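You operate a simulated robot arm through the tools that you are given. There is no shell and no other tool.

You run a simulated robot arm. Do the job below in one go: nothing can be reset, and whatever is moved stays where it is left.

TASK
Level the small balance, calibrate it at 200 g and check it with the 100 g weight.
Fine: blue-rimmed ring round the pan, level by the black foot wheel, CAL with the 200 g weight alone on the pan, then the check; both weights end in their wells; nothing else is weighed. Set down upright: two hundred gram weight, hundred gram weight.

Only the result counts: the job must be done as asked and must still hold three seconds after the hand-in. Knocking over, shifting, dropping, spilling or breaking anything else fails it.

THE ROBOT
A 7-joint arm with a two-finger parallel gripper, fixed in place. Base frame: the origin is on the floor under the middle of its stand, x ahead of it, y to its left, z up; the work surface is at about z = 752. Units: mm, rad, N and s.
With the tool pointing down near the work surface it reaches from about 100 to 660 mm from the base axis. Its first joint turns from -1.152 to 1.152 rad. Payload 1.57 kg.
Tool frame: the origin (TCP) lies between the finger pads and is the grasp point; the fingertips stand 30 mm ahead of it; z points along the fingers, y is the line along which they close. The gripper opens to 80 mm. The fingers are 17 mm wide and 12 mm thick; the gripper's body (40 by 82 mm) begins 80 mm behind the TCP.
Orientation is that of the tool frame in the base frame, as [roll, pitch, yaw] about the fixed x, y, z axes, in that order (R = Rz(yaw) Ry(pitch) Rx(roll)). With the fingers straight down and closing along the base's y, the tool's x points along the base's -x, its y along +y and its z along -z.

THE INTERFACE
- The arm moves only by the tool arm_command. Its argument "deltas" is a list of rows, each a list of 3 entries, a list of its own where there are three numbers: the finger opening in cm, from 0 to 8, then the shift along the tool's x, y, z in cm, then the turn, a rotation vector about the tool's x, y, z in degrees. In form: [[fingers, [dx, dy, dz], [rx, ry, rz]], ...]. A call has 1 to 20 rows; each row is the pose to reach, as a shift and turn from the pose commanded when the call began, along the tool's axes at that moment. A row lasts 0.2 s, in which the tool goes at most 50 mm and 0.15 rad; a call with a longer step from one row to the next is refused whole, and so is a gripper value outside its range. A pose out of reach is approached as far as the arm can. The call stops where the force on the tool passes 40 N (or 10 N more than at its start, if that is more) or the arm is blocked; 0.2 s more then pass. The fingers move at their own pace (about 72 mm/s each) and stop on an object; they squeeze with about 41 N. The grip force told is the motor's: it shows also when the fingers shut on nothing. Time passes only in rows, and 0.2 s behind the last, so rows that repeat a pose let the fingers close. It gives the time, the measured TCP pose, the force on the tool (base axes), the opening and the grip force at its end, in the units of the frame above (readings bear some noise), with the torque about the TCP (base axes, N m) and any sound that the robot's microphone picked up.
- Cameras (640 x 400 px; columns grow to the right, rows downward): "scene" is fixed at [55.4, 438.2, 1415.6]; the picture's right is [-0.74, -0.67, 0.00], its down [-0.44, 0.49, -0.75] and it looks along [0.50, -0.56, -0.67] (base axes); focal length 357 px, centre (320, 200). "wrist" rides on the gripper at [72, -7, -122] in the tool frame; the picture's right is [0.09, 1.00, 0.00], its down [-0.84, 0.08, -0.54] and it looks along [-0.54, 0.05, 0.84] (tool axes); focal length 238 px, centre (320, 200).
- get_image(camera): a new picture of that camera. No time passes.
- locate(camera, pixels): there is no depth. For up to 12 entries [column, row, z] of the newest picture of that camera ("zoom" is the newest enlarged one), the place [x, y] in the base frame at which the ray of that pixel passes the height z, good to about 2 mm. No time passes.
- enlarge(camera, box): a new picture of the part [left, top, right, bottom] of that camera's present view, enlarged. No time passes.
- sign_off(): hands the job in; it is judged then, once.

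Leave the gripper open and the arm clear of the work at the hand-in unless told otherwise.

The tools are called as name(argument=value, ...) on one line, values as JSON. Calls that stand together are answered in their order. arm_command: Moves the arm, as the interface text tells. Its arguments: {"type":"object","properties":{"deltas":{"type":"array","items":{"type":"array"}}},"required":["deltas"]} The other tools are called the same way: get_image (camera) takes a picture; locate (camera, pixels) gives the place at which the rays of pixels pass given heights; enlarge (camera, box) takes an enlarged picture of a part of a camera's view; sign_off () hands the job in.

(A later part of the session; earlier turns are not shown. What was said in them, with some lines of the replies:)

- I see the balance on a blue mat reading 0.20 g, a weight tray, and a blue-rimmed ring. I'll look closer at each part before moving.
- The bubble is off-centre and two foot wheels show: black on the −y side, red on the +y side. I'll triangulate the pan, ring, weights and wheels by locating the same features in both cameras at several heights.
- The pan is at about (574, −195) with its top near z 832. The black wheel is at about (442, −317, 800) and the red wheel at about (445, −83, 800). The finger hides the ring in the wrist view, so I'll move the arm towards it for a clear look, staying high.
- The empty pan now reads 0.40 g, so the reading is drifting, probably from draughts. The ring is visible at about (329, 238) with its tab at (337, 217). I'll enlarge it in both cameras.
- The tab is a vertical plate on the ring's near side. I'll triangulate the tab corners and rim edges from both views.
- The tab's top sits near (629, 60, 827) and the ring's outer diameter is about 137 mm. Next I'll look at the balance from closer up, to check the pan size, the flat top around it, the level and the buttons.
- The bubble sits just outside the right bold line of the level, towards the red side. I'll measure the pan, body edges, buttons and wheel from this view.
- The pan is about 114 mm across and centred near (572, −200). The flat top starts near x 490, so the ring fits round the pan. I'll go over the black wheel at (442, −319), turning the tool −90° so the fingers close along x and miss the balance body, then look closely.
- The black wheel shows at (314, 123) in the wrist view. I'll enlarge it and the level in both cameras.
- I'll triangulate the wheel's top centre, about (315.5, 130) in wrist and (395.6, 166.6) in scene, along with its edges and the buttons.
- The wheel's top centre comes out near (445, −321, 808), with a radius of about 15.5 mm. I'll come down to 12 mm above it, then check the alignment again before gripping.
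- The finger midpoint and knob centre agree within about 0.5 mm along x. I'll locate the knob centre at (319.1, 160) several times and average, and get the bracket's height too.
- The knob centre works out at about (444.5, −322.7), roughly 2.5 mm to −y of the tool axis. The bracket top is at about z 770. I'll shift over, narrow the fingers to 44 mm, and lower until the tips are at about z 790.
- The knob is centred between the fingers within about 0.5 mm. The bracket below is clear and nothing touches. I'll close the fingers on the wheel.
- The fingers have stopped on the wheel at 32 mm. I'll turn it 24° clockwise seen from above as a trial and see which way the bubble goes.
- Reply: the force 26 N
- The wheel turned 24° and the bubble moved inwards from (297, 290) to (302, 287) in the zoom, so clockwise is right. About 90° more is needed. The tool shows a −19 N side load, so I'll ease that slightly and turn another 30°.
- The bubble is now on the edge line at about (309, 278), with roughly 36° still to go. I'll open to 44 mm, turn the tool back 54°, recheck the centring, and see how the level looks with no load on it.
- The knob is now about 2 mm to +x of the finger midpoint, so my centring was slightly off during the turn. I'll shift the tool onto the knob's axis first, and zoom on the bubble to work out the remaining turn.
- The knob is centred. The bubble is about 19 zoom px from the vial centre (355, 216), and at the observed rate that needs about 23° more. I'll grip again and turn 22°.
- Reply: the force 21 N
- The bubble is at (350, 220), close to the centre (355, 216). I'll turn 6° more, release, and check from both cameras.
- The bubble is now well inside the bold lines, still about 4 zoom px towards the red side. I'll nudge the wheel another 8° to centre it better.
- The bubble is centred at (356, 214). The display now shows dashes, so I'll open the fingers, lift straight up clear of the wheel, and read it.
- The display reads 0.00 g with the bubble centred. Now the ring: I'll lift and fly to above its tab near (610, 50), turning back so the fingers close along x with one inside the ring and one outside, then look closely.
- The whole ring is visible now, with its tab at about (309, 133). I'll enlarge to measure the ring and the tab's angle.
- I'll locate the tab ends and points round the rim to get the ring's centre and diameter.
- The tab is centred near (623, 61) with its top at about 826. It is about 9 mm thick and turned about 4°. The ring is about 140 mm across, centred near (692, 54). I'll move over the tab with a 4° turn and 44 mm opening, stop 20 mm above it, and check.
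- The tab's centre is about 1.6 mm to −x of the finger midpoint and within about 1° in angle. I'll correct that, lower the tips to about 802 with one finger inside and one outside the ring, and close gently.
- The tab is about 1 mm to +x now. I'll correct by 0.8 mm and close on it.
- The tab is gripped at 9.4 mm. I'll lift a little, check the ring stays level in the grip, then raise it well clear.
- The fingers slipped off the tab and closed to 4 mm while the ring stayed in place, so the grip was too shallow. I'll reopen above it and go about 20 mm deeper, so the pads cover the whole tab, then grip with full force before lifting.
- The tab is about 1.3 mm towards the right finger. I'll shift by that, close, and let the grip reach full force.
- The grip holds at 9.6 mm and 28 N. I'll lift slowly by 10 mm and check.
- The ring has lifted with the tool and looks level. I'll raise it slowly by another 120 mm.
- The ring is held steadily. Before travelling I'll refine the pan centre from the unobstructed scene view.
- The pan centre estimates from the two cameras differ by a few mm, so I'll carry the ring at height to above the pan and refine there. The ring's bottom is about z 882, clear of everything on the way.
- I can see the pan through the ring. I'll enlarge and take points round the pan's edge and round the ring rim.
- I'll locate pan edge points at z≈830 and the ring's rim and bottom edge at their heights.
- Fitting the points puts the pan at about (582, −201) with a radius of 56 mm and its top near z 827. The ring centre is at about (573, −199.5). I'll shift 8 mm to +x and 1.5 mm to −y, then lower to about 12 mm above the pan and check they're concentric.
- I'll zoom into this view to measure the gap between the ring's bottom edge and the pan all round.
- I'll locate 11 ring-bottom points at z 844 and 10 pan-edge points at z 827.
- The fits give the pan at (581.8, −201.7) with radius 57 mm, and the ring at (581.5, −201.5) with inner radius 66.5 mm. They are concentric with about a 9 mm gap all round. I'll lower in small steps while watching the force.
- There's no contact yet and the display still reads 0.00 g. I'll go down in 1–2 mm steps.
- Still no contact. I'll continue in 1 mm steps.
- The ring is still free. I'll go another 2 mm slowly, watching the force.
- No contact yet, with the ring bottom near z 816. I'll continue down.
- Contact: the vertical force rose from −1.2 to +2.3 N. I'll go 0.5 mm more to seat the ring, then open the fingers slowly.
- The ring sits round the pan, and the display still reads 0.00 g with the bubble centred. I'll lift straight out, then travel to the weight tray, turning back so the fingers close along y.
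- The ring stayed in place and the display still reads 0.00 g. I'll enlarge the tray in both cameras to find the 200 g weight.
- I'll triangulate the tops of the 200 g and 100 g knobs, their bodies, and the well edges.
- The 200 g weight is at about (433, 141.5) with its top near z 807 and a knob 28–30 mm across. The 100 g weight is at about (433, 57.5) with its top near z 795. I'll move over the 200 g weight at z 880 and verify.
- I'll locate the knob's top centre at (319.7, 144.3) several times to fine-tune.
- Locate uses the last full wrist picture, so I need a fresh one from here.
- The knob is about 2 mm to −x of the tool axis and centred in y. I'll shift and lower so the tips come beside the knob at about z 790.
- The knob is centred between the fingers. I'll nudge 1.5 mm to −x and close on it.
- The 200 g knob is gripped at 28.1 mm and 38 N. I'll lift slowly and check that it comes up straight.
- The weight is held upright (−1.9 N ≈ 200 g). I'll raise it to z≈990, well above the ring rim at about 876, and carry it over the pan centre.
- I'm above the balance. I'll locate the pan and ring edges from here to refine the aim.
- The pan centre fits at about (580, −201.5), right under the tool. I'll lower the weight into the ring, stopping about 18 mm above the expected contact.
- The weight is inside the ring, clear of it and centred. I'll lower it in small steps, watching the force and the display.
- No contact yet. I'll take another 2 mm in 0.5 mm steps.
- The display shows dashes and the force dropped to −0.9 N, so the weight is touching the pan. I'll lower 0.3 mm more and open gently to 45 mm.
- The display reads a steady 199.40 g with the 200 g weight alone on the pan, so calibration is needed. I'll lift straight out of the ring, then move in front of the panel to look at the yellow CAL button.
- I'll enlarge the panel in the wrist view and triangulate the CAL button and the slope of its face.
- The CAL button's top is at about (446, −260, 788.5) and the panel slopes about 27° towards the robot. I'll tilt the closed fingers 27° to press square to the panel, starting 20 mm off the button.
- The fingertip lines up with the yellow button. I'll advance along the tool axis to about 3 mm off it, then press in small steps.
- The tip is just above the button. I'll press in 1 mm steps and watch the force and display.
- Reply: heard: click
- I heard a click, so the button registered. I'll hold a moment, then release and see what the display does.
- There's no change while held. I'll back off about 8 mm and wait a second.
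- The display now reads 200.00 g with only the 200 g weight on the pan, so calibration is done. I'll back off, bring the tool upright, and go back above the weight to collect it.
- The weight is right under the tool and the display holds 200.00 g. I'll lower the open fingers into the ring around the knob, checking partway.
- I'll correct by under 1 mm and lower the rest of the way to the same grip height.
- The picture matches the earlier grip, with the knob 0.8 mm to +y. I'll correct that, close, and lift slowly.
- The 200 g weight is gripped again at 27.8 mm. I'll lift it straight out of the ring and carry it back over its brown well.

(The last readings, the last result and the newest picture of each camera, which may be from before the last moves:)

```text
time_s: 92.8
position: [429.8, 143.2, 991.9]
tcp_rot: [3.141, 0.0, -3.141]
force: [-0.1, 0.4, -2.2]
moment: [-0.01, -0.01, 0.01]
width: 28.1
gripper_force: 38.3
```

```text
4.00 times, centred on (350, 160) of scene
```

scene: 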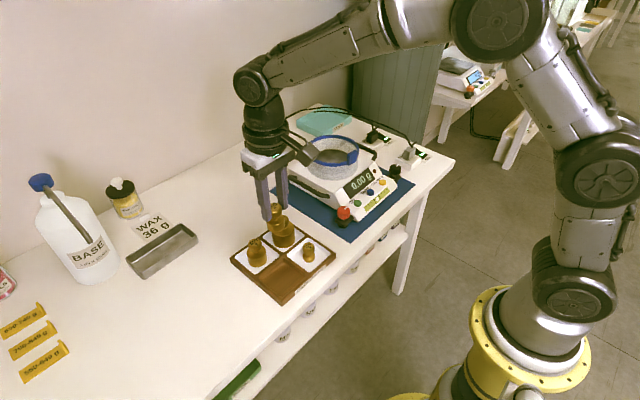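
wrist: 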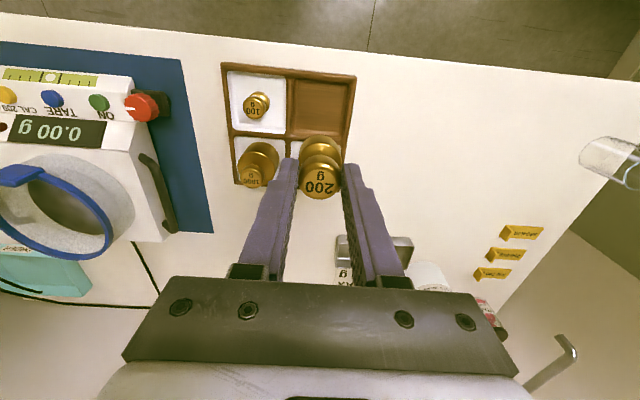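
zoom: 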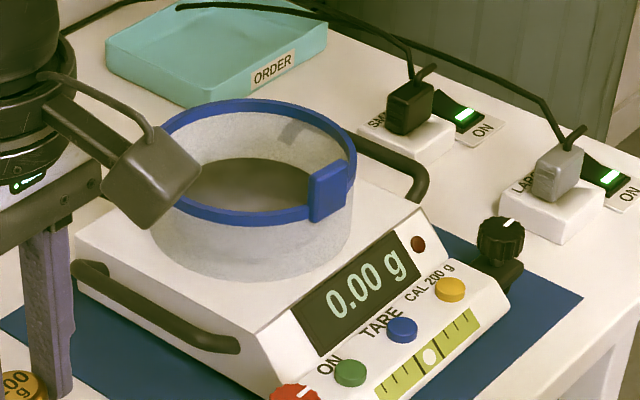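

The empty pan reads 0.00 g and the ring is undisturbed. I'll lower the 200 g weight towards its well, stopping about 10 mm above, and check.

arm_command(deltas=[[2.0, [0, 0, 1.5], [0, 0, 0]], [2.0, [0, 0, 4.0], [0, 0, 0]], [2.0, [0, 0, 7.0], [0, 0, 0]], [2.0, [0, 0, 10.0], [0, 0, 0]], [2.0, [0, 0, 12.5], [0, 0, 0]], [2.0, [0, 0, 14.5], [0, 0, 0]], [2.0, [0, 0, 15.8], [0, 0, 0]], [2.0, [0, 0, 15.8], [0, 0, 0]]])

enlarge(camera="scene", box=[230, 210, 340, 310])

enlarge(camera="wrist", box=[200, 60, 440, 220])

```text
time_s: 94.6
position: [430.9, 142.2, 833.7]
tcp_rot: [3.141, -0.002, -3.141]
force: [0.5, -0.4, -1.9]
moment: [0.02, 0.01, 0.03]
width: 27.9
gripper_force: 38.6
```

```text
4.00 times, centred on (285, 260) of scene
```

zoom: 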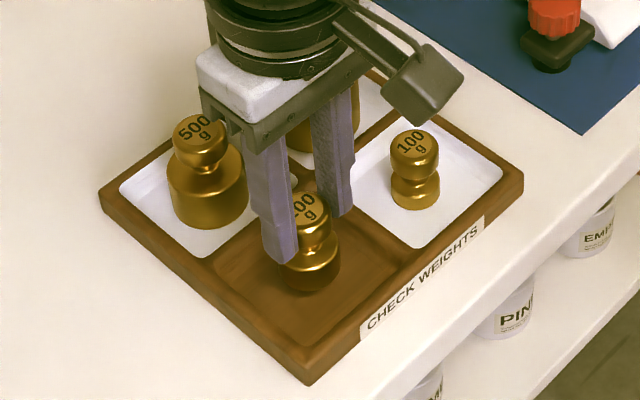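

```text
2.50 times, centred on (320, 140) of wrist
```

zoom: 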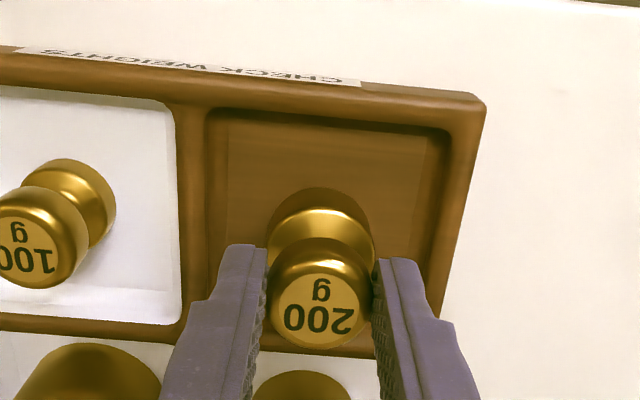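

The weight is over the middle of its well. I'll lower the last stretch in small steps.

arm_command(deltas=[[2.0, [0, 0, 0.4], [0, 0, 0]], [2.0, [0, 0, 0.8], [0, 0, 0]], [2.0, [0, 0, 1.0], [0, 0, 0]], [2.0, [0, 0, 1.1], [0, 0, 0]], [2.0, [0, 0, 1.2], [0, 0, 0]], [2.0, [0, 0, 1.2], [0, 0, 0]]])

enlarge(camera="scene", box=[252, 230, 324, 290])

```text
time_s: 96.0
position: [430.1, 142.3, 821.5]
tcp_rot: [3.141, 0.001, 3.141]
force: [0.7, 0.0, -1.9]
moment: [-0.03, 0.01, 0.02]
width: 27.9
gripper_force: 38.7
```

```text
6.67 times, centred on (288, 260) of scene
```

zoom: 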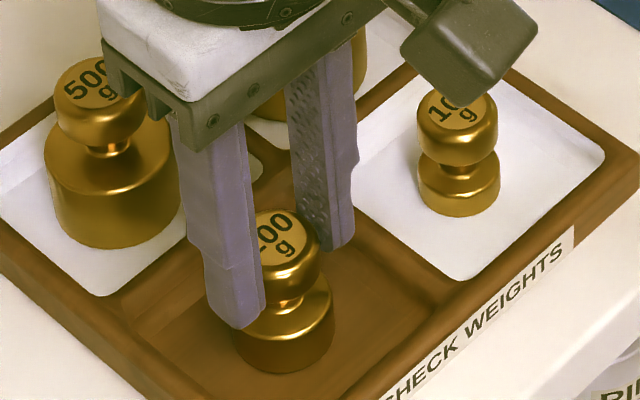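

arm_command(deltas=[[2.0, [0, 0, 0.06], [0, 0, 0]], [2.0, [0, 0, 0.12], [0, 0, 0]], [2.0, [0, 0, 0.18], [0, 0, 0]], [2.0, [0, 0, 0.24], [0, 0, 0]], [2.0, [0, 0, 0.24], [0, 0, 0]]])

```text
time_s: 97.2
position: [430.7, 141.2, 819.2]
tcp_rot: [3.139, 0.001, 3.141]
force: [-5.4, 1.6, 16.3]
moment: [0.06, 0.37, -0.04]
width: 27.8
gripper_force: 38.2
```

The weight is on the well floor (16 N). I'll ease up 0.5 mm to unload, then open.

arm_command(deltas=[[2.0, [0, 0, -0.05], [0, 0, 0]], [2.0, [0, 0, -0.05], [0, 0, 0]], [3.0, [0, 0, -0.05], [0, 0, 0]], [3.4, [0, 0, -0.05], [0, 0, 0]], [4.0, [0, 0, -0.05], [0, 0, 0]], [5.0, [0, 0, -0.05], [0, 0, 0]], [5.0, [0, 0, -0.05], [0, 0, 0]]])

enlarge(camera="scene", box=[252, 230, 324, 290])

enlarge(camera="wrist", box=[200, 60, 440, 220])

```text
time_s: 98.8
position: [430.8, 141.3, 819.0]
tcp_rot: [-3.141, 0.0, 3.14]
force: [0.2, -0.3, -0.1]
moment: [-0.02, -0.03, 0.01]
width: 49.9
gripper_force: 0.1
```

```text
6.67 times, centred on (288, 260) of scene
```

zoom: 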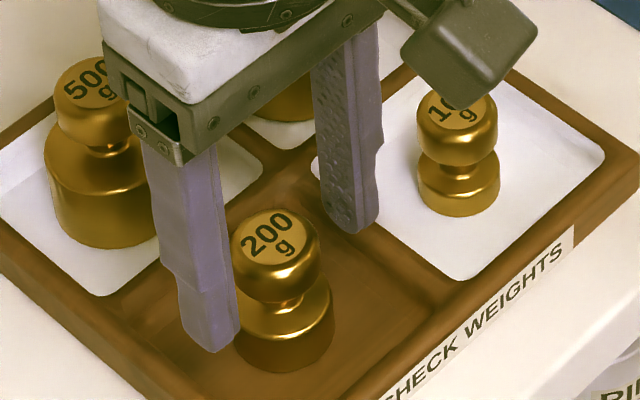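

```text
2.50 times, centred on (320, 140) of wrist
```

zoom: 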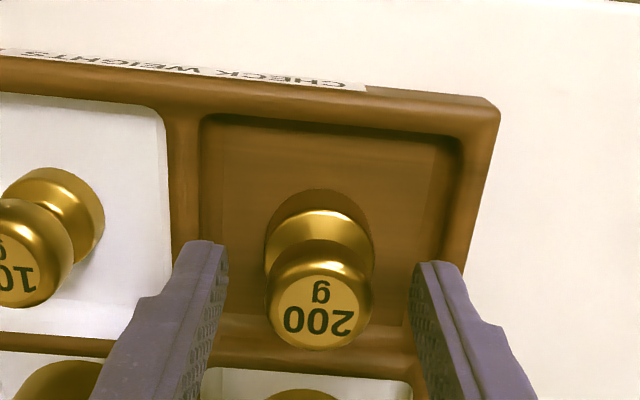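

The 200 g weight stands upright in its well. I'll lift and move above the 100 g weight at about (433, 57.5).

arm_command(deltas=[[5.0, [0, 0, -1.5], [0, 0, 0]], [5.0, [0, 0, -4.0], [0, 0, 0]], [5.0, [0, 0, -6.2], [0, 0, 0]], [4.6, [0, -2.5, -6.2], [0, 0, 0]], [4.6, [0, -5.5, -6.2], [0, 0, 0]], [4.6, [0, -8.38, -6.2], [0, 0, 0]], [4.6, [0, -8.38, -6.2], [0, 0, 0]]])

get_image(camera="wrist")

enlarge(camera="wrist", box=[224, 90, 416, 210])

enlarge(camera="scene", box=[252, 220, 348, 290])

```text
time_s: 100.4
position: [431.7, 57.2, 879.9]
tcp_rot: [3.141, 0.0, -3.141]
force: [0.5, 0.1, -0.4]
moment: [-0.01, 0.02, -0.02]
width: 45.9
gripper_force: 0.1
```

```text
taken
```

wrist: 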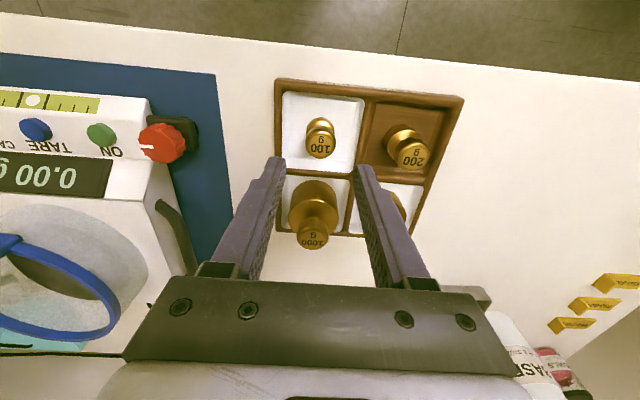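

```text
3.33 times, centred on (320, 150) of wrist
```

zoom: 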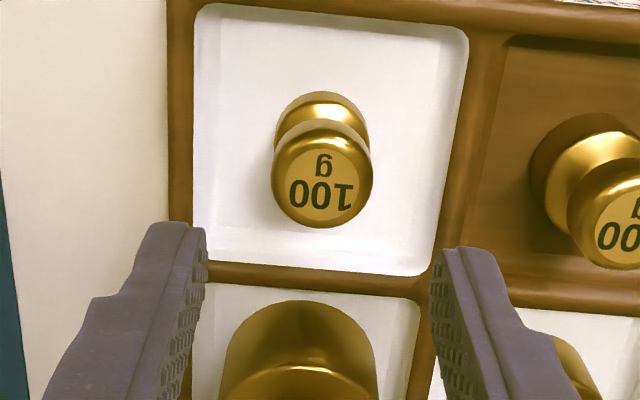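

```text
5.71 times, centred on (300, 255) of scene
```

zoom: 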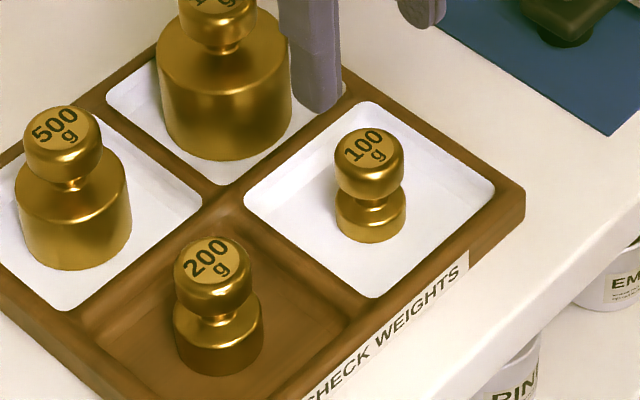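

locate(camera="wrist", pixels=[[320.6, 145.2, 796], [320.6, 145.2, 796], [320.6, 145.2, 796], [320.6, 145.2, 796], [320.6, 144.2, 796], [320.6, 144.2, 796], [320.6, 144.2, 796], [305.5, 146, 790], [335.5, 146, 790]])

locate(camera="scene", pixels=[[311.9, 246.5, 796], [311.9, 246.5, 796], [308.5, 247.2, 796], [308.5, 247.2, 796], [308.5, 247.2, 793], [308.5, 247.2, 799]])

```text
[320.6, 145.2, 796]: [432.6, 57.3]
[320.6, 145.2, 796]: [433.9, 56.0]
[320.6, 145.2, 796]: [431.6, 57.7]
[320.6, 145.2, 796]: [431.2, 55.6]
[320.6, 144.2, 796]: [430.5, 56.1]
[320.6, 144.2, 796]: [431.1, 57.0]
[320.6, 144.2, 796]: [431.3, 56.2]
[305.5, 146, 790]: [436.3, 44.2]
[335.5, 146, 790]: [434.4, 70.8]
```

```text
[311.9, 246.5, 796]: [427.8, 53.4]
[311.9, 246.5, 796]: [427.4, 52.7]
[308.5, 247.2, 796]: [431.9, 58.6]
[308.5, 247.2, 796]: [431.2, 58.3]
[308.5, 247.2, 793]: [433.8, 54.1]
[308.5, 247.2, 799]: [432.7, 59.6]
```

The 100 g knob is at (432.3, 56.7), almost directly below. I'll shift 1 mm and lower so the tips reach about z 783 beside the knob.

arm_command(deltas=[[4.6, [-0.1, 0, 1.5], [0, 0, 0]], [4.6, [-0.1, 0, 3.5], [0, 0, 0]], [4.6, [-0.1, 0, 5.2], [0, 0, 0]], [4.6, [-0.1, 0, 6.2], [0, 0, 0]], [4.6, [-0.1, 0, 6.7], [0, 0, 0]], [4.6, [-0.1, 0, 6.7], [0, 0, 0]]])

enlarge(camera="wrist", box=[224, 120, 416, 240])

enlarge(camera="scene", box=[252, 220, 348, 290])

```text
time_s: 101.8
position: [432.3, 57.7, 813.1]
tcp_rot: [3.141, -0.001, -3.14]
force: [-0.7, 0.1, 0.5]
moment: [-0.02, -0.01, -0.01]
width: 46.1
gripper_force: 0.0
```

```text
3.33 times, centred on (320, 180) of wrist
```

zoom: 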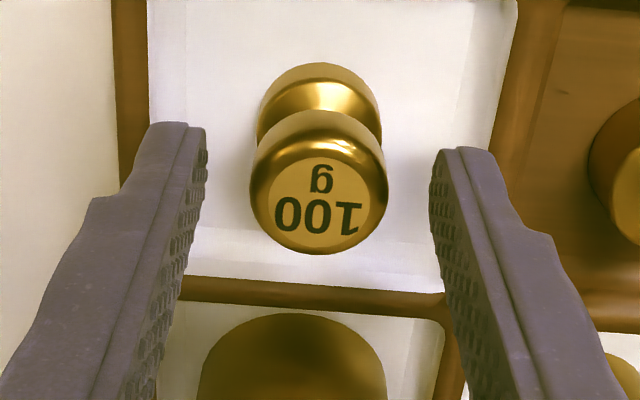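

```text
5.71 times, centred on (300, 255) of scene
```

zoom: 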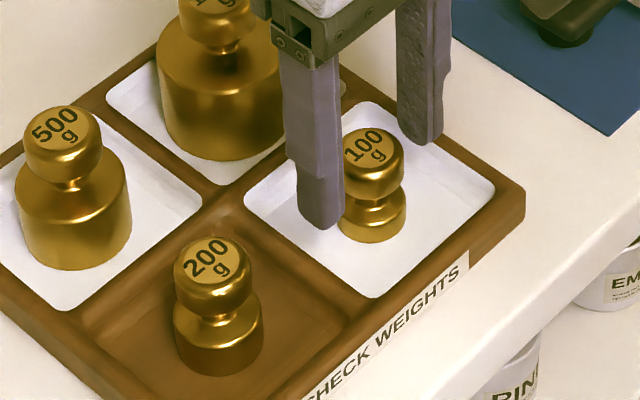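

The knob is centred. I'll nudge 1 mm and close on the 100 g knob.

arm_command(deltas=[[4.2, [-0.1, -0.03, 0], [0, 0, 0]], [3.6, [-0.1, -0.03, 0], [0, 0, 0]], [3.1, [-0.1, -0.03, 0], [0, 0, 0]], [2.8, [-0.1, -0.03, 0], [0, 0, 0]], [2.5, [-0.1, -0.03, 0], [0, 0, 0]], [2.1, [-0.1, -0.03, 0], [0, 0, 0]], [1.6, [-0.1, -0.03, 0], [0, 0, 0]], [1.6, [-0.1, -0.03, 0], [0, 0, 0]], [1.6, [-0.1, -0.03, 0], [0, 0, 0]]])

enlarge(camera="wrist", box=[224, 120, 416, 240])

```text
time_s: 103.8
position: [432.0, 58.0, 815.0]
tcp_rot: [-3.14, 0.001, -3.141]
force: [-0.6, 1.0, 1.2]
moment: [0.04, 0.0, -0.01]
width: 26.6
gripper_force: 37.0
```

```text
3.33 times, centred on (320, 180) of wrist
```

zoom: 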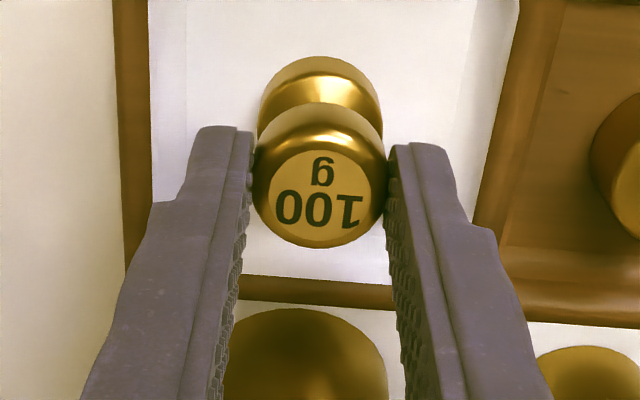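

The 100 g knob is gripped at 26.6 mm. I'll lift slowly, then carry it high over to the pan.

arm_command(deltas=[[1.6, [0, 0, -0.15], [0, 0, 0]], [1.6, [0, 0, -0.5], [0, 0, 0]], [1.6, [0, 0, -1.2], [0, 0, 0]], [1.6, [0, 0, -2.5], [0, 0, 0]], [1.6, [0, 0, -5.0], [0, 0, 0]], [1.6, [0, 0, -8.5], [0, 0, 0]], [1.6, [0, 0, -12.0], [0, 0, 0]], [1.6, [0, 0, -15.5], [0, 0, 0]], [1.6, [-0.6, -1.0, -17.3], [0, 0, 0]], [1.6, [-2.0, -3.5, -17.3], [0, 0, 0]], [1.6, [-3.8, -6.7, -17.3], [0, 0, 0]], [1.6, [-5.8, -10.2, -17.3], [0, 0, 0]], [1.6, [-7.8, -13.7, -17.3], [0, 0, 0]], [1.6, [-9.8, -17.2, -17.3], [0, 0, 0]], [1.6, [-11.7, -20.5, -17.3], [0, 0, 0]], [1.6, [-13.3, -23.3, -17.3], [0, 0, 0]], [1.6, [-14.4, -25.2, -17.3], [0, 0, 0]], [1.6, [-14.8, -25.9, -17.3], [0, 0, 0]], [1.6, [-14.8, -25.9, -17.3], [0, 0, 0]]])

get_image(camera="wrist")

get_image(camera="scene")

enlarge(camera="scene", box=[290, 90, 410, 210])

```text
time_s: 107.8
position: [582.8, -200.2, 987.8]
tcp_rot: [3.141, 0.001, -3.141]
force: [-0.6, 0.1, -0.8]
moment: [0.0, -0.02, 0.02]
width: 26.7
gripper_force: 37.4
```

```text
taken
```

wrist: 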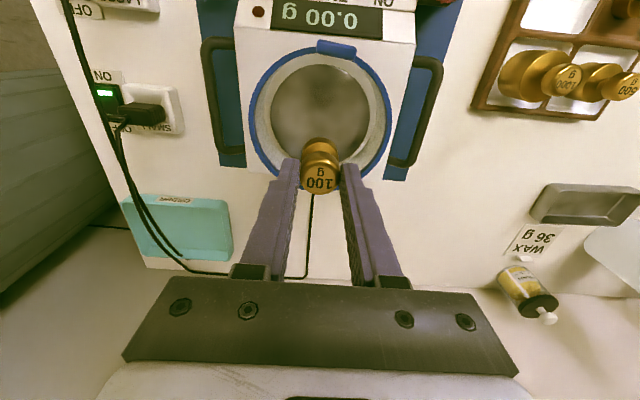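

```text
taken
```

scene: 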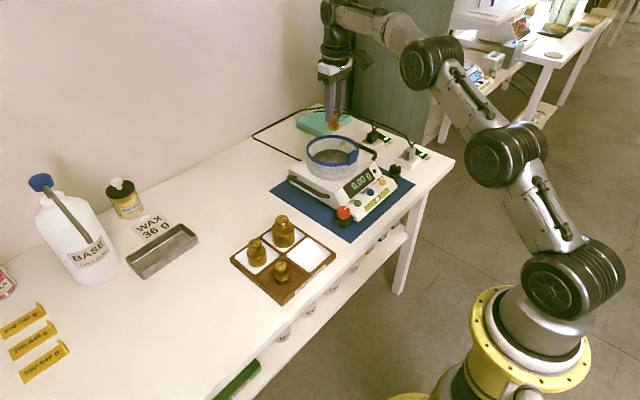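

```text
3.33 times, centred on (350, 150) of scene
```

zoom: 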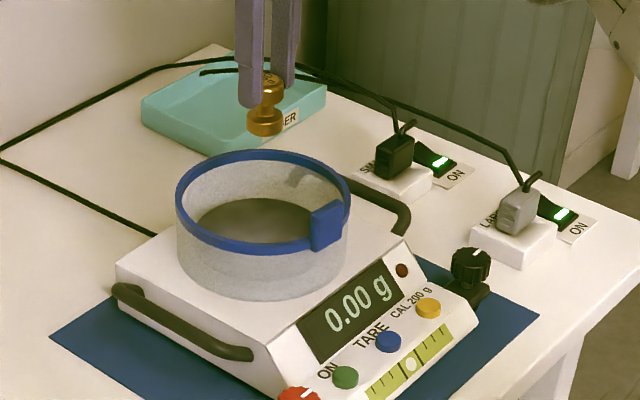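

The empty pan still reads 0.00 g. I'll lower the 100 g weight into the ring to about 12 mm above the pan.

arm_command(deltas=[[1.6, [0, 0, 1.0], [0, 0, 0]], [1.6, [0, 0, 2.5], [0, 0, 0]], [1.6, [0, 0, 4.0], [0, 0, 0]], [1.6, [0, 0, 5.5], [0, 0, 0]], [1.6, [0, 0, 7.0], [0, 0, 0]], [1.6, [0, 0, 8.3], [0, 0, 0]], [1.6, [0, 0, 9.1], [0, 0, 0]], [1.6, [0, 0, 9.1], [0, 0, 0]]])

enlarge(camera="scene", box=[290, 120, 410, 210])

enlarge(camera="wrist", box=[200, 20, 440, 240])

```text
time_s: 109.6
position: [582.1, -202.2, 894.6]
tcp_rot: [3.141, 0.0, 3.14]
force: [-0.3, 1.3, -0.3]
moment: [0.01, -0.04, -0.02]
width: 26.6
gripper_force: 37.9
```

```text
4.44 times, centred on (350, 165) of scene
```

zoom: 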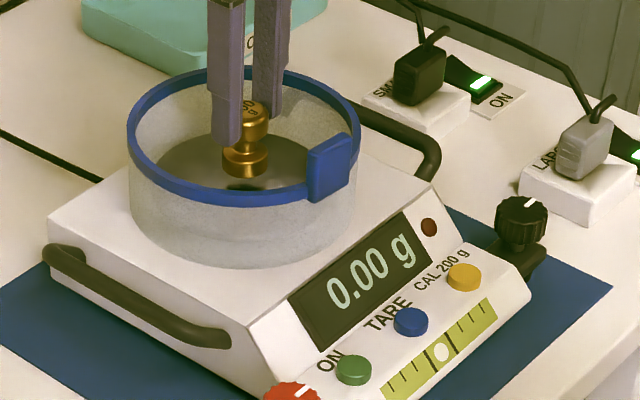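

```text
1.82 times, centred on (320, 130) of wrist
```

zoom: 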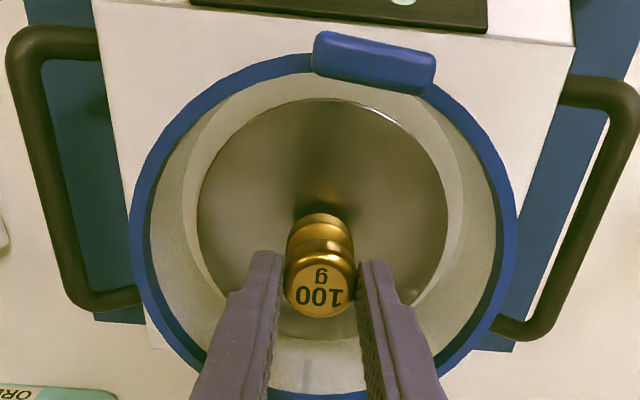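

It's centred in the ring. I'll go down 9 mm, then half-millimetre steps.

arm_command(deltas=[[1.6, [0, 0, 0.3], [0, 0, 0]], [1.6, [0, 0, 0.6], [0, 0, 0]], [1.6, [0, 0, 0.8], [0, 0, 0]], [1.6, [0, 0, 0.9], [0, 0, 0]], [1.6, [0, 0, 0.9], [0, 0, 0]]])

enlarge(camera="scene", box=[290, 120, 410, 210])

```text
time_s: 110.8
position: [579.9, -199.7, 885.8]
tcp_rot: [3.141, 0.001, -3.141]
force: [-0.9, -0.4, -2.2]
moment: [0.0, -0.01, 0.01]
width: 26.3
gripper_force: 37.6
```

```text
4.44 times, centred on (350, 165) of scene
```

zoom: 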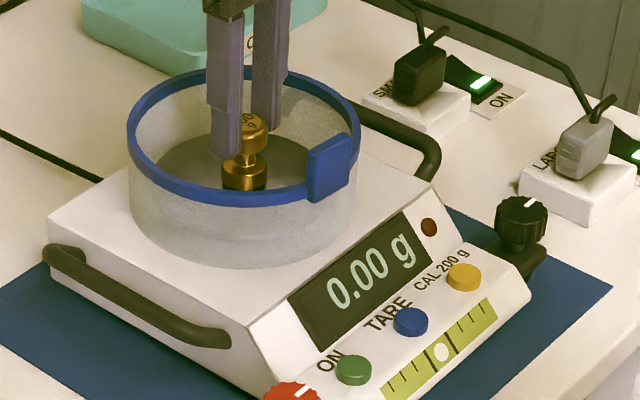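

arm_command(deltas=[[1.6, [0, 0, 0.05], [0, 0, 0]], [1.6, [0, 0, 0.1], [0, 0, 0]], [1.6, [0, 0, 0.15], [0, 0, 0]], [1.6, [0, 0, 0.2], [0, 0, 0]], [1.6, [0, 0, 0.2], [0, 0, 0]]])

enlarge(camera="scene", box=[290, 120, 410, 210])

```text
time_s: 112.0
position: [582.3, -200.5, 883.6]
tcp_rot: [-3.141, 0.0, 3.141]
force: [0.5, 0.7, -0.8]
moment: [0.02, -0.01, 0.01]
width: 26.6
gripper_force: 37.3
```

```text
4.44 times, centred on (350, 165) of scene
```

zoom: 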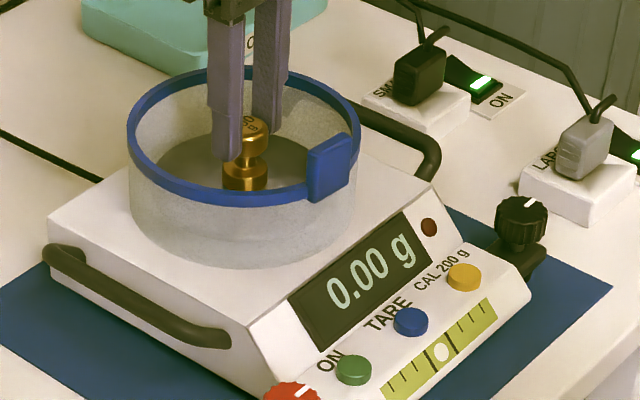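

Still 0.00 g. I'll go one more millimetre in fine steps.

arm_command(deltas=[[1.6, [0, 0, 0.03], [0, 0, 0]], [1.6, [0, 0, 0.06], [0, 0, 0]], [1.6, [0, 0, 0.09], [0, 0, 0]], [1.6, [0, 0, 0.12], [0, 0, 0]], [1.6, [0, 0, 0.12], [0, 0, 0]]])

enlarge(camera="scene", box=[290, 120, 410, 210])

```text
time_s: 113.2
position: [580.2, -201.6, 883.3]
tcp_rot: [-3.141, -0.001, 3.141]
force: [0.3, 0.2, 0.5]
moment: [0.09, 0.0, -0.01]
width: 26.7
gripper_force: 37.6
```

```text
4.44 times, centred on (350, 165) of scene
```

zoom: 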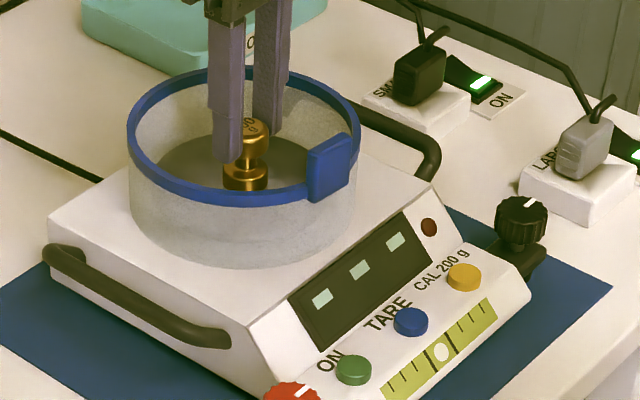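

The display shows dashes, so the 100 g weight is touching the pan. I'll release it gently and read the display.

arm_command(deltas=[[2.6, [0, 0, 0.02], [0, 0, 0]], [2.9, [0, 0, 0.02], [0, 0, 0]], [3.4, [0, 0, 0.02], [0, 0, 0]], [4.0, [0, 0, 0.02], [0, 0, 0]], [4.5, [0, 0, 0.02], [0, 0, 0]], [4.5, [0, 0, 0.02], [0, 0, 0]], [4.5, [0, 0, 0.02], [0, 0, 0]], [4.5, [0, 0, 0.02], [0, 0, 0]]])

enlarge(camera="scene", box=[290, 120, 410, 210])

enlarge(camera="wrist", box=[224, 120, 416, 240])

```text
time_s: 115.0
position: [582.0, -200.8, 883.1]
tcp_rot: [-3.141, -0.001, -3.141]
force: [-0.4, 0.9, -0.1]
moment: [0.01, 0.0, 0.02]
width: 45.0
gripper_force: 0.0
```

```text
4.44 times, centred on (350, 165) of scene
```

zoom: 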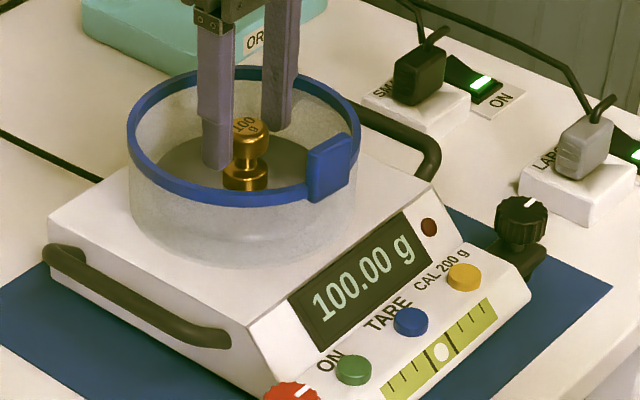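

```text
3.33 times, centred on (320, 180) of wrist
```

zoom: 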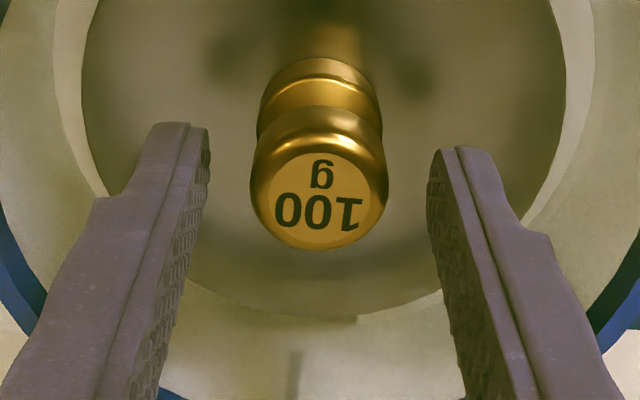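

The check reads 100.00 g. I'll let the reading stand for two seconds with the fingers clear of the weight.

arm_command(deltas=[[4.5, [0, 0, 0], [0, 0, 0]], [4.5, [0, 0, 0], [0, 0, 0]], [4.5, [0, 0, 0], [0, 0, 0]], [4.5, [0, 0, 0], [0, 0, 0]], [4.5, [0, 0, 0], [0, 0, 0]], [4.5, [0, 0, 0], [0, 0, 0]], [4.5, [0, 0, 0], [0, 0, 0]], [4.5, [0, 0, 0], [0, 0, 0]], [4.5, [0, 0, 0], [0, 0, 0]], [4.5, [0, 0, 0], [0, 0, 0]]])

enlarge(camera="scene", box=[310, 140, 420, 220])

```text
time_s: 117.2
position: [580.3, -200.4, 882.5]
tcp_rot: [3.141, -0.001, 3.14]
force: [-0.1, -0.9, -1.0]
moment: [0.03, 0.01, 0.01]
width: 45.1
gripper_force: 0.0
```

```text
5.00 times, centred on (365, 180) of scene
```

zoom: 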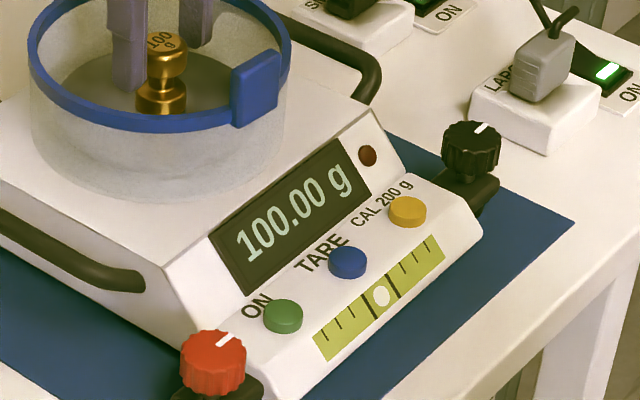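

The reading is a stable 100.00 g with the bubble centred. I'll grip the 100 g weight again where I released it.

arm_command(deltas=[[4.0, [0, -0.03, 0], [0, 0, 0]], [3.5, [0, -0.03, 0], [0, 0, 0]], [3.1, [0, -0.03, 0], [0, 0, 0]], [2.8, [0, -0.03, 0], [0, 0, 0]], [2.5, [0, -0.03, 0], [0, 0, 0]], [2.1, [0, -0.03, 0], [0, 0, 0]], [1.6, [0, -0.03, 0], [0, 0, 0]], [1.6, [0, -0.03, 0], [0, 0, 0]], [1.6, [0, -0.03, 0], [0, 0, 0]]])

enlarge(camera="wrist", box=[224, 120, 416, 240])

```text
time_s: 119.2
position: [580.6, -201.2, 883.3]
tcp_rot: [-3.14, -0.001, 3.142]
force: [-0.6, 0.4, 0.3]
moment: [0.04, 0.02, 0.01]
width: 26.5
gripper_force: 37.2
```

```text
3.33 times, centred on (320, 180) of wrist
```

zoom: 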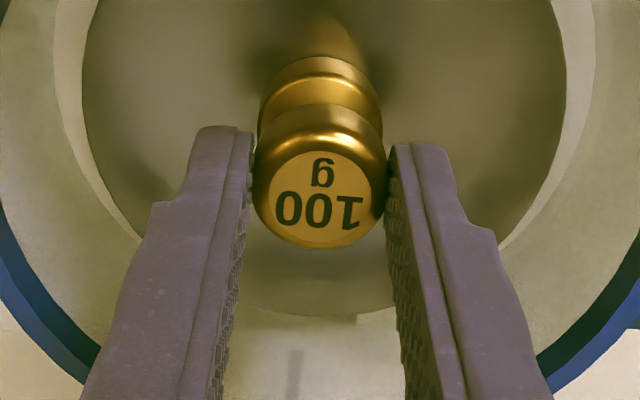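

Gripped at 26.5 mm. I'll lift it out of the ring and carry it back over its white well.

arm_command(deltas=[[1.6, [0, 0, -0.2], [0, 0, 0]], [1.6, [0, 0, -0.6], [0, 0, 0]], [1.6, [0, 0, -1.5], [0, 0, 0]], [1.6, [0, 0, -3.5], [0, 0, 0]], [1.6, [0, 0, -6.0], [0, 0, 0]], [1.6, [0, 0, -8.5], [0, 0, 0]], [1.6, [0, 0, -10.5], [0, 0, 0]], [1.6, [0.7, 1.2, -10.5], [0, 0, 0]], [1.6, [2.1, 3.7, -10.5], [0, 0, 0]], [1.6, [3.9, 6.9, -10.5], [0, 0, 0]], [1.6, [5.9, 10.4, -10.5], [0, 0, 0]], [1.6, [7.9, 13.9, -10.5], [0, 0, 0]], [1.6, [9.9, 17.4, -10.5], [0, 0, 0]], [1.6, [11.8, 20.7, -10.5], [0, 0, 0]], [1.6, [13.3, 23.3, -10.5], [0, 0, 0]], [1.6, [14.4, 25.2, -10.5], [0, 0, 0]], [1.6, [14.8, 25.93, -10.5], [0, 0, 0]], [1.6, [14.8, 25.93, -10.5], [0, 0, 0]]])

get_image(camera="wrist")

get_image(camera="scene")

```text
time_s: 123.0
position: [433.2, 56.4, 988.0]
tcp_rot: [-3.141, 0.0, -3.141]
force: [0.2, -0.4, -0.6]
moment: [0.02, 0.01, 0.0]
width: 26.7
gripper_force: 37.4
```

```text
taken
```

wrist: 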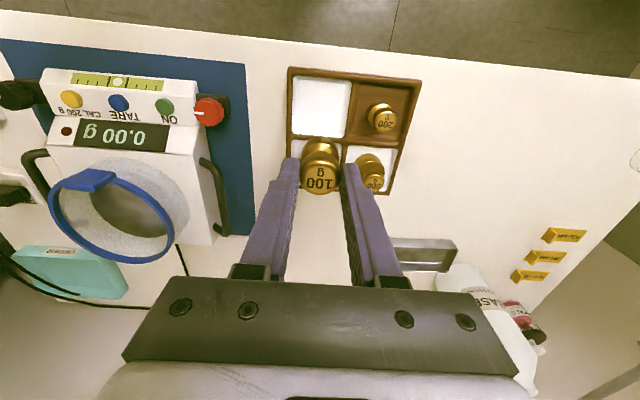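

```text
taken
```

scene: 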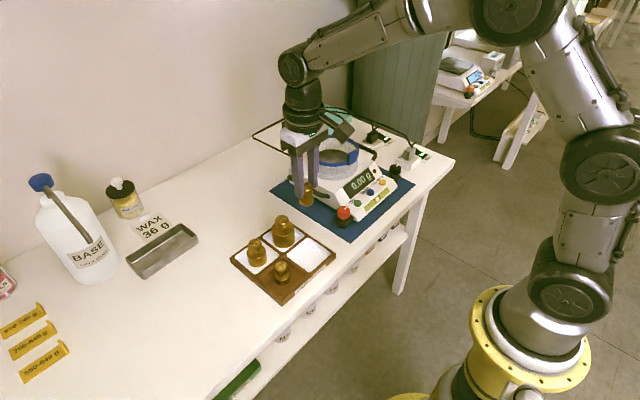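

The balance shows 0.00 g. I'll lower the 100 g weight towards its well.

arm_command(deltas=[[1.6, [0, 0, 1.5], [0, 0, 0]], [1.6, [0, 0, 4.0], [0, 0, 0]], [1.6, [0, 0, 7.0], [0, 0, 0]], [1.6, [0, 0, 10.0], [0, 0, 0]], [1.6, [0, 0, 12.5], [0, 0, 0]], [1.6, [0, 0, 14.5], [0, 0, 0]], [1.6, [0, 0, 15.8], [0, 0, 0]], [1.6, [0, 0, 15.8], [0, 0, 0]]])

enlarge(camera="scene", box=[252, 220, 348, 290])

enlarge(camera="wrist", box=[200, 60, 440, 220])

```text
time_s: 124.8
position: [433.5, 57.3, 830.2]
tcp_rot: [-3.142, 0.0, 3.141]
force: [0.1, -0.3, -1.2]
moment: [-0.02, -0.02, -0.01]
width: 26.6
gripper_force: 37.6
```

```text
5.71 times, centred on (300, 255) of scene
```

zoom: 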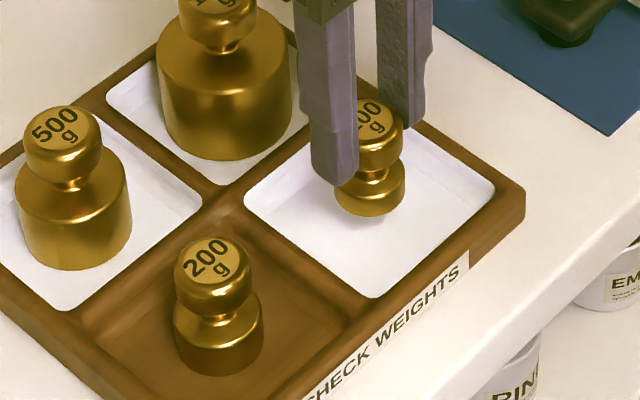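

```text
2.50 times, centred on (320, 140) of wrist
```

zoom: 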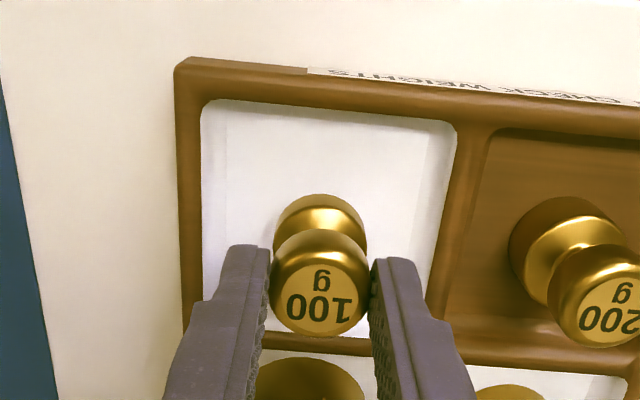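

It's over the middle of its well. I'll lower in small steps to contact.

arm_command(deltas=[[1.6, [0, 0, 0.4], [0, 0, 0]], [1.6, [0, 0, 0.8], [0, 0, 0]], [1.6, [0, 0, 1.1], [0, 0, 0]], [1.6, [0, 0, 1.3], [0, 0, 0]], [1.6, [0, 0, 1.3], [0, 0, 0]]])

```text
time_s: 126.0
position: [432.2, 57.2, 817.8]
tcp_rot: [-3.141, 0.001, -3.141]
force: [0.2, 0.1, -1.8]
moment: [-0.02, -0.01, -0.03]
width: 26.8
gripper_force: 37.7
```

arm_command(deltas=[[1.6, [0, 0, 0.05], [0, 0, 0]], [1.6, [0, 0, 0.1], [0, 0, 0]], [1.6, [0, 0, 0.15], [0, 0, 0]], [1.6, [0, 0, 0.15], [0, 0, 0]]])

enlarge(camera="scene", box=[276, 225, 340, 275])

```text
time_s: 127.0
position: [432.0, 57.4, 815.2]
tcp_rot: [3.141, -0.002, 3.141]
force: [0.0, 0.1, -1.1]
moment: [-0.03, -0.01, -0.03]
width: 26.6
gripper_force: 38.2
```

```text
8.00 times, centred on (308, 250) of scene
```

zoom: 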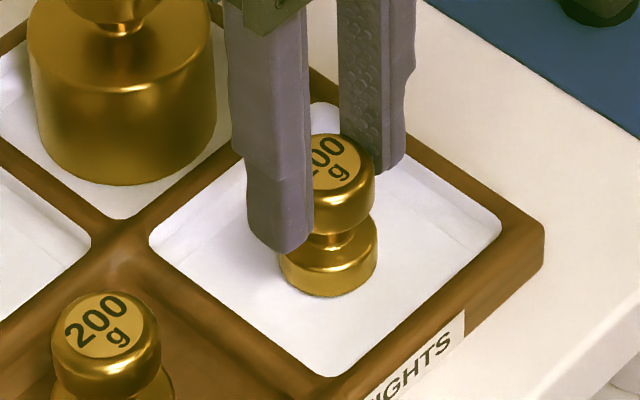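

arm_command(deltas=[[1.6, [0, 0, 0.04], [0, 0, 0]], [1.6, [0, 0, 0.08], [0, 0, 0]], [1.6, [0, 0, 0.08], [0, 0, 0]]])

```text
time_s: 127.8
position: [431.5, 58.2, 815.0]
tcp_rot: [-3.141, -0.001, -3.141]
force: [-0.8, 0.8, -1.1]
moment: [0.01, 0.02, 0.0]
width: 26.7
gripper_force: 37.5
```

arm_command(deltas=[[1.6, [0, 0, 0.04], [0, 0, 0]], [1.6, [0, 0, 0.08], [0, 0, 0]], [1.6, [0, 0, 0.08], [0, 0, 0]]])

```text
time_s: 128.6
position: [433.1, 58.6, 814.1]
tcp_rot: [3.141, 0.0, -3.141]
force: [-0.1, 0.7, -1.0]
moment: [-0.01, -0.03, 0.0]
width: 26.5
gripper_force: 37.2
```

arm_command(deltas=[[1.6, [0, 0, 0.03], [0, 0, 0]], [1.6, [0, 0, 0.06], [0, 0, 0]], [1.6, [0, 0, 0.06], [0, 0, 0]]])

```text
time_s: 129.4
position: [432.7, 58.6, 814.1]
tcp_rot: [-3.141, -0.001, -3.141]
force: [-0.2, -0.1, -1.5]
moment: [0.05, -0.01, 0.01]
width: 26.3
gripper_force: 37.1
```

arm_command(deltas=[[1.6, [0, 0, 0.03], [0, 0, 0]], [1.6, [0, 0, 0.06], [0, 0, 0]], [1.6, [0, 0, 0.06], [0, 0, 0]]])

enlarge(camera="scene", box=[276, 225, 340, 275])

```text
time_s: 130.2
position: [431.9, 57.8, 814.0]
tcp_rot: [-3.14, 0.003, 3.14]
force: [-3.2, -0.3, 13.2]
moment: [0.03, 0.23, 0.05]
width: 26.9
gripper_force: 37.7
```

```text
8.00 times, centred on (308, 250) of scene
```

zoom: 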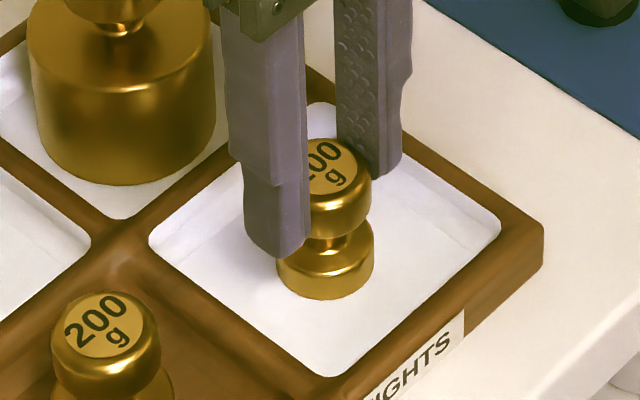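

The weight is on the well floor (13 N). I'll ease up 0.4 mm and release.

arm_command(deltas=[[1.6, [0, 0, -0.04], [0, 0, 0]], [1.6, [0, 0, -0.04], [0, 0, 0]], [2.8, [0, 0, -0.04], [0, 0, 0]], [3.2, [0, 0, -0.04], [0, 0, 0]], [3.8, [0, 0, -0.04], [0, 0, 0]], [4.6, [0, 0, -0.04], [0, 0, 0]], [4.6, [0, 0, -0.04], [0, 0, 0]]])

enlarge(camera="scene", box=[252, 220, 348, 290])

enlarge(camera="wrist", box=[200, 60, 440, 220])

```text
time_s: 131.8
position: [432.3, 58.6, 812.6]
tcp_rot: [-3.141, -0.001, 3.142]
force: [0.3, 0.2, -0.6]
moment: [0.0, 0.01, -0.02]
width: 46.2
gripper_force: 0.2
```

```text
5.71 times, centred on (300, 255) of scene
```

zoom: 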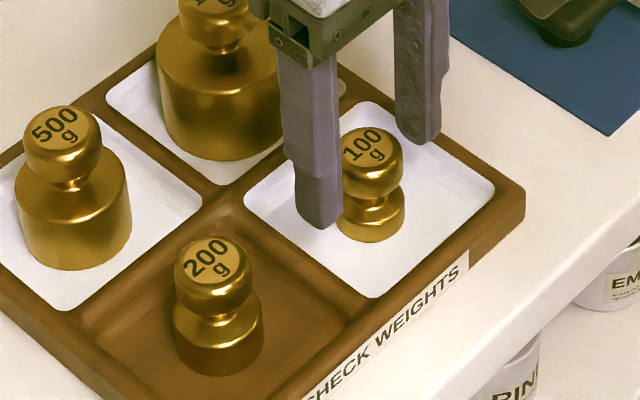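

```text
2.50 times, centred on (320, 140) of wrist
```

zoom: 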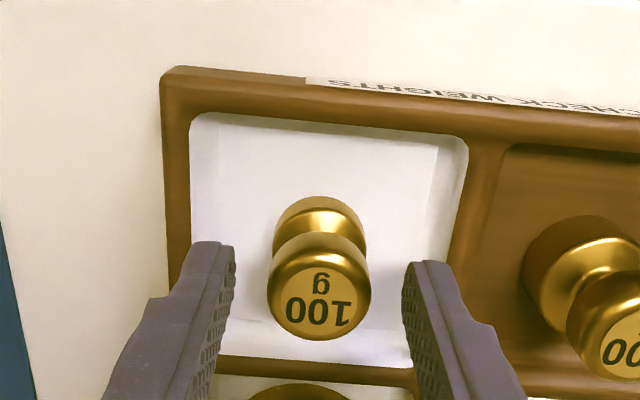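

Both weights stand upright in their wells. I'll lift straight up, open fully, and retreat high and clear.

arm_command(deltas=[[4.6, [0, 0, -1.5], [0, 0, 0]], [4.6, [0, 0, -4.0], [0, 0, 0]], [4.6, [0, 0, -7.5], [0, 0, 0]], [4.6, [0, 0, -11.5], [0, 0, 0]], [6.0, [0.5, 0, -15.5], [0, 0, 0]], [8.0, [2.0, 0, -19.5], [0, 0, 0]], [8.0, [4.0, 0, -23.0], [0, 0, 0]], [8.0, [6.0, 0, -26.0], [0, 0, 0]], [8.0, [7.0, 0, -27.5], [0, 0, 0]], [8.0, [7.0, 0, -27.5], [0, 0, 0]], [8.0, [7.0, 0, -27.5], [0, 0, 0]]])

get_image(camera="scene")

get_image(camera="wrist")

enlarge(camera="scene", box=[225, 120, 425, 310])

enlarge(camera="scene", box=[326, 140, 422, 220])

```text
time_s: 134.2
position: [364.2, 57.6, 1089.5]
tcp_rot: [3.141, 0.0, -3.139]
force: [-0.2, -0.4, 0.1]
moment: [0.02, -0.03, 0.02]
width: 80.4
gripper_force: 0.1
```

```text
taken
```

scene: 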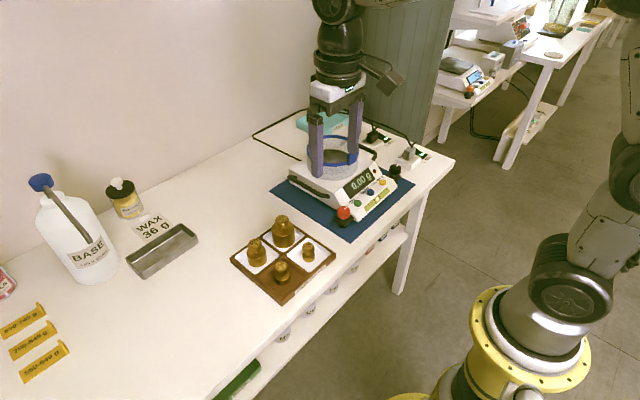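

```text
taken
```

wrist: 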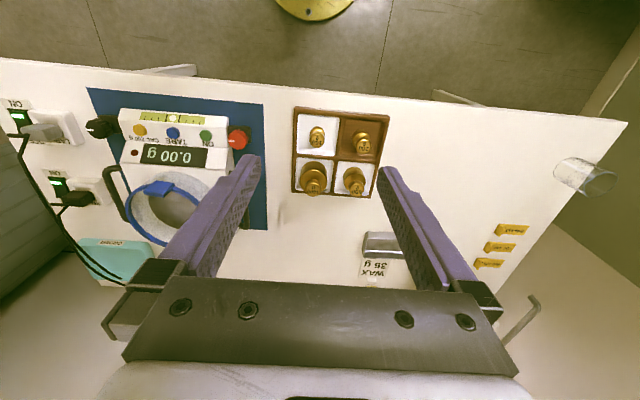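

```text
2.11 times, centred on (325, 215) of scene
```

zoom: 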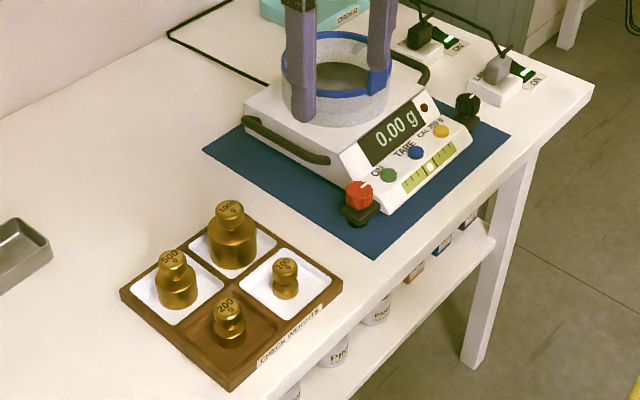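

```text
5.00 times, centred on (374, 180) of scene
```

zoom: 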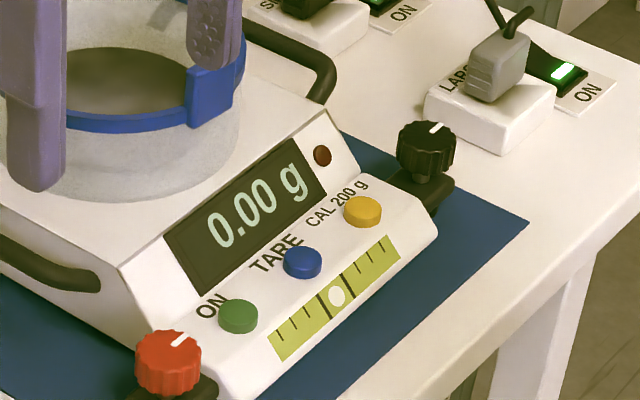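

Final state:
- **Balance:** the bubble is centred, the ring is round the pan, and the empty pan reads 0.00 g.
- **Calibration and check:** it was calibrated to 200.00 g, and the 100 g weight read 100.00 g.
- **Weights:** both stand upright in their wells.
- **Arm:** it is high and clear with the gripper open.

I'll hand in.

sign_off()

```text
The job is handed in.
```

The balance is levelled, calibrated at 200 g and checked, and I've handed the job in.

- **Level:** I turned only the black foot wheel, about 90° clockwise, until the bubble sat centred. The empty pan then read 0.00 g.
- **Ring:** The blue-rimmed ring sits round the pan with about 9 mm clearance all the way round. My first grip slipped off its tab, but the ring stayed on the table and was not disturbed.
- **Calibration:** With the 200 g weight alone on the pan it read 199.40 g before CAL and 200.00 g after.
- **Check:** The 100 g weight read a steady 100.00 g, and the empty pan went back to 0.00 g.
- **Weights:** Both stand upright in their own wells. Nothing else was weighed.

**Small shift:** while I was turning the wheel, the black-wheel corner of the balance moved about 2 mm on its mat, because my first grip was slightly off-centre. It stayed on the mat and I left it there. I saw nothing else move.
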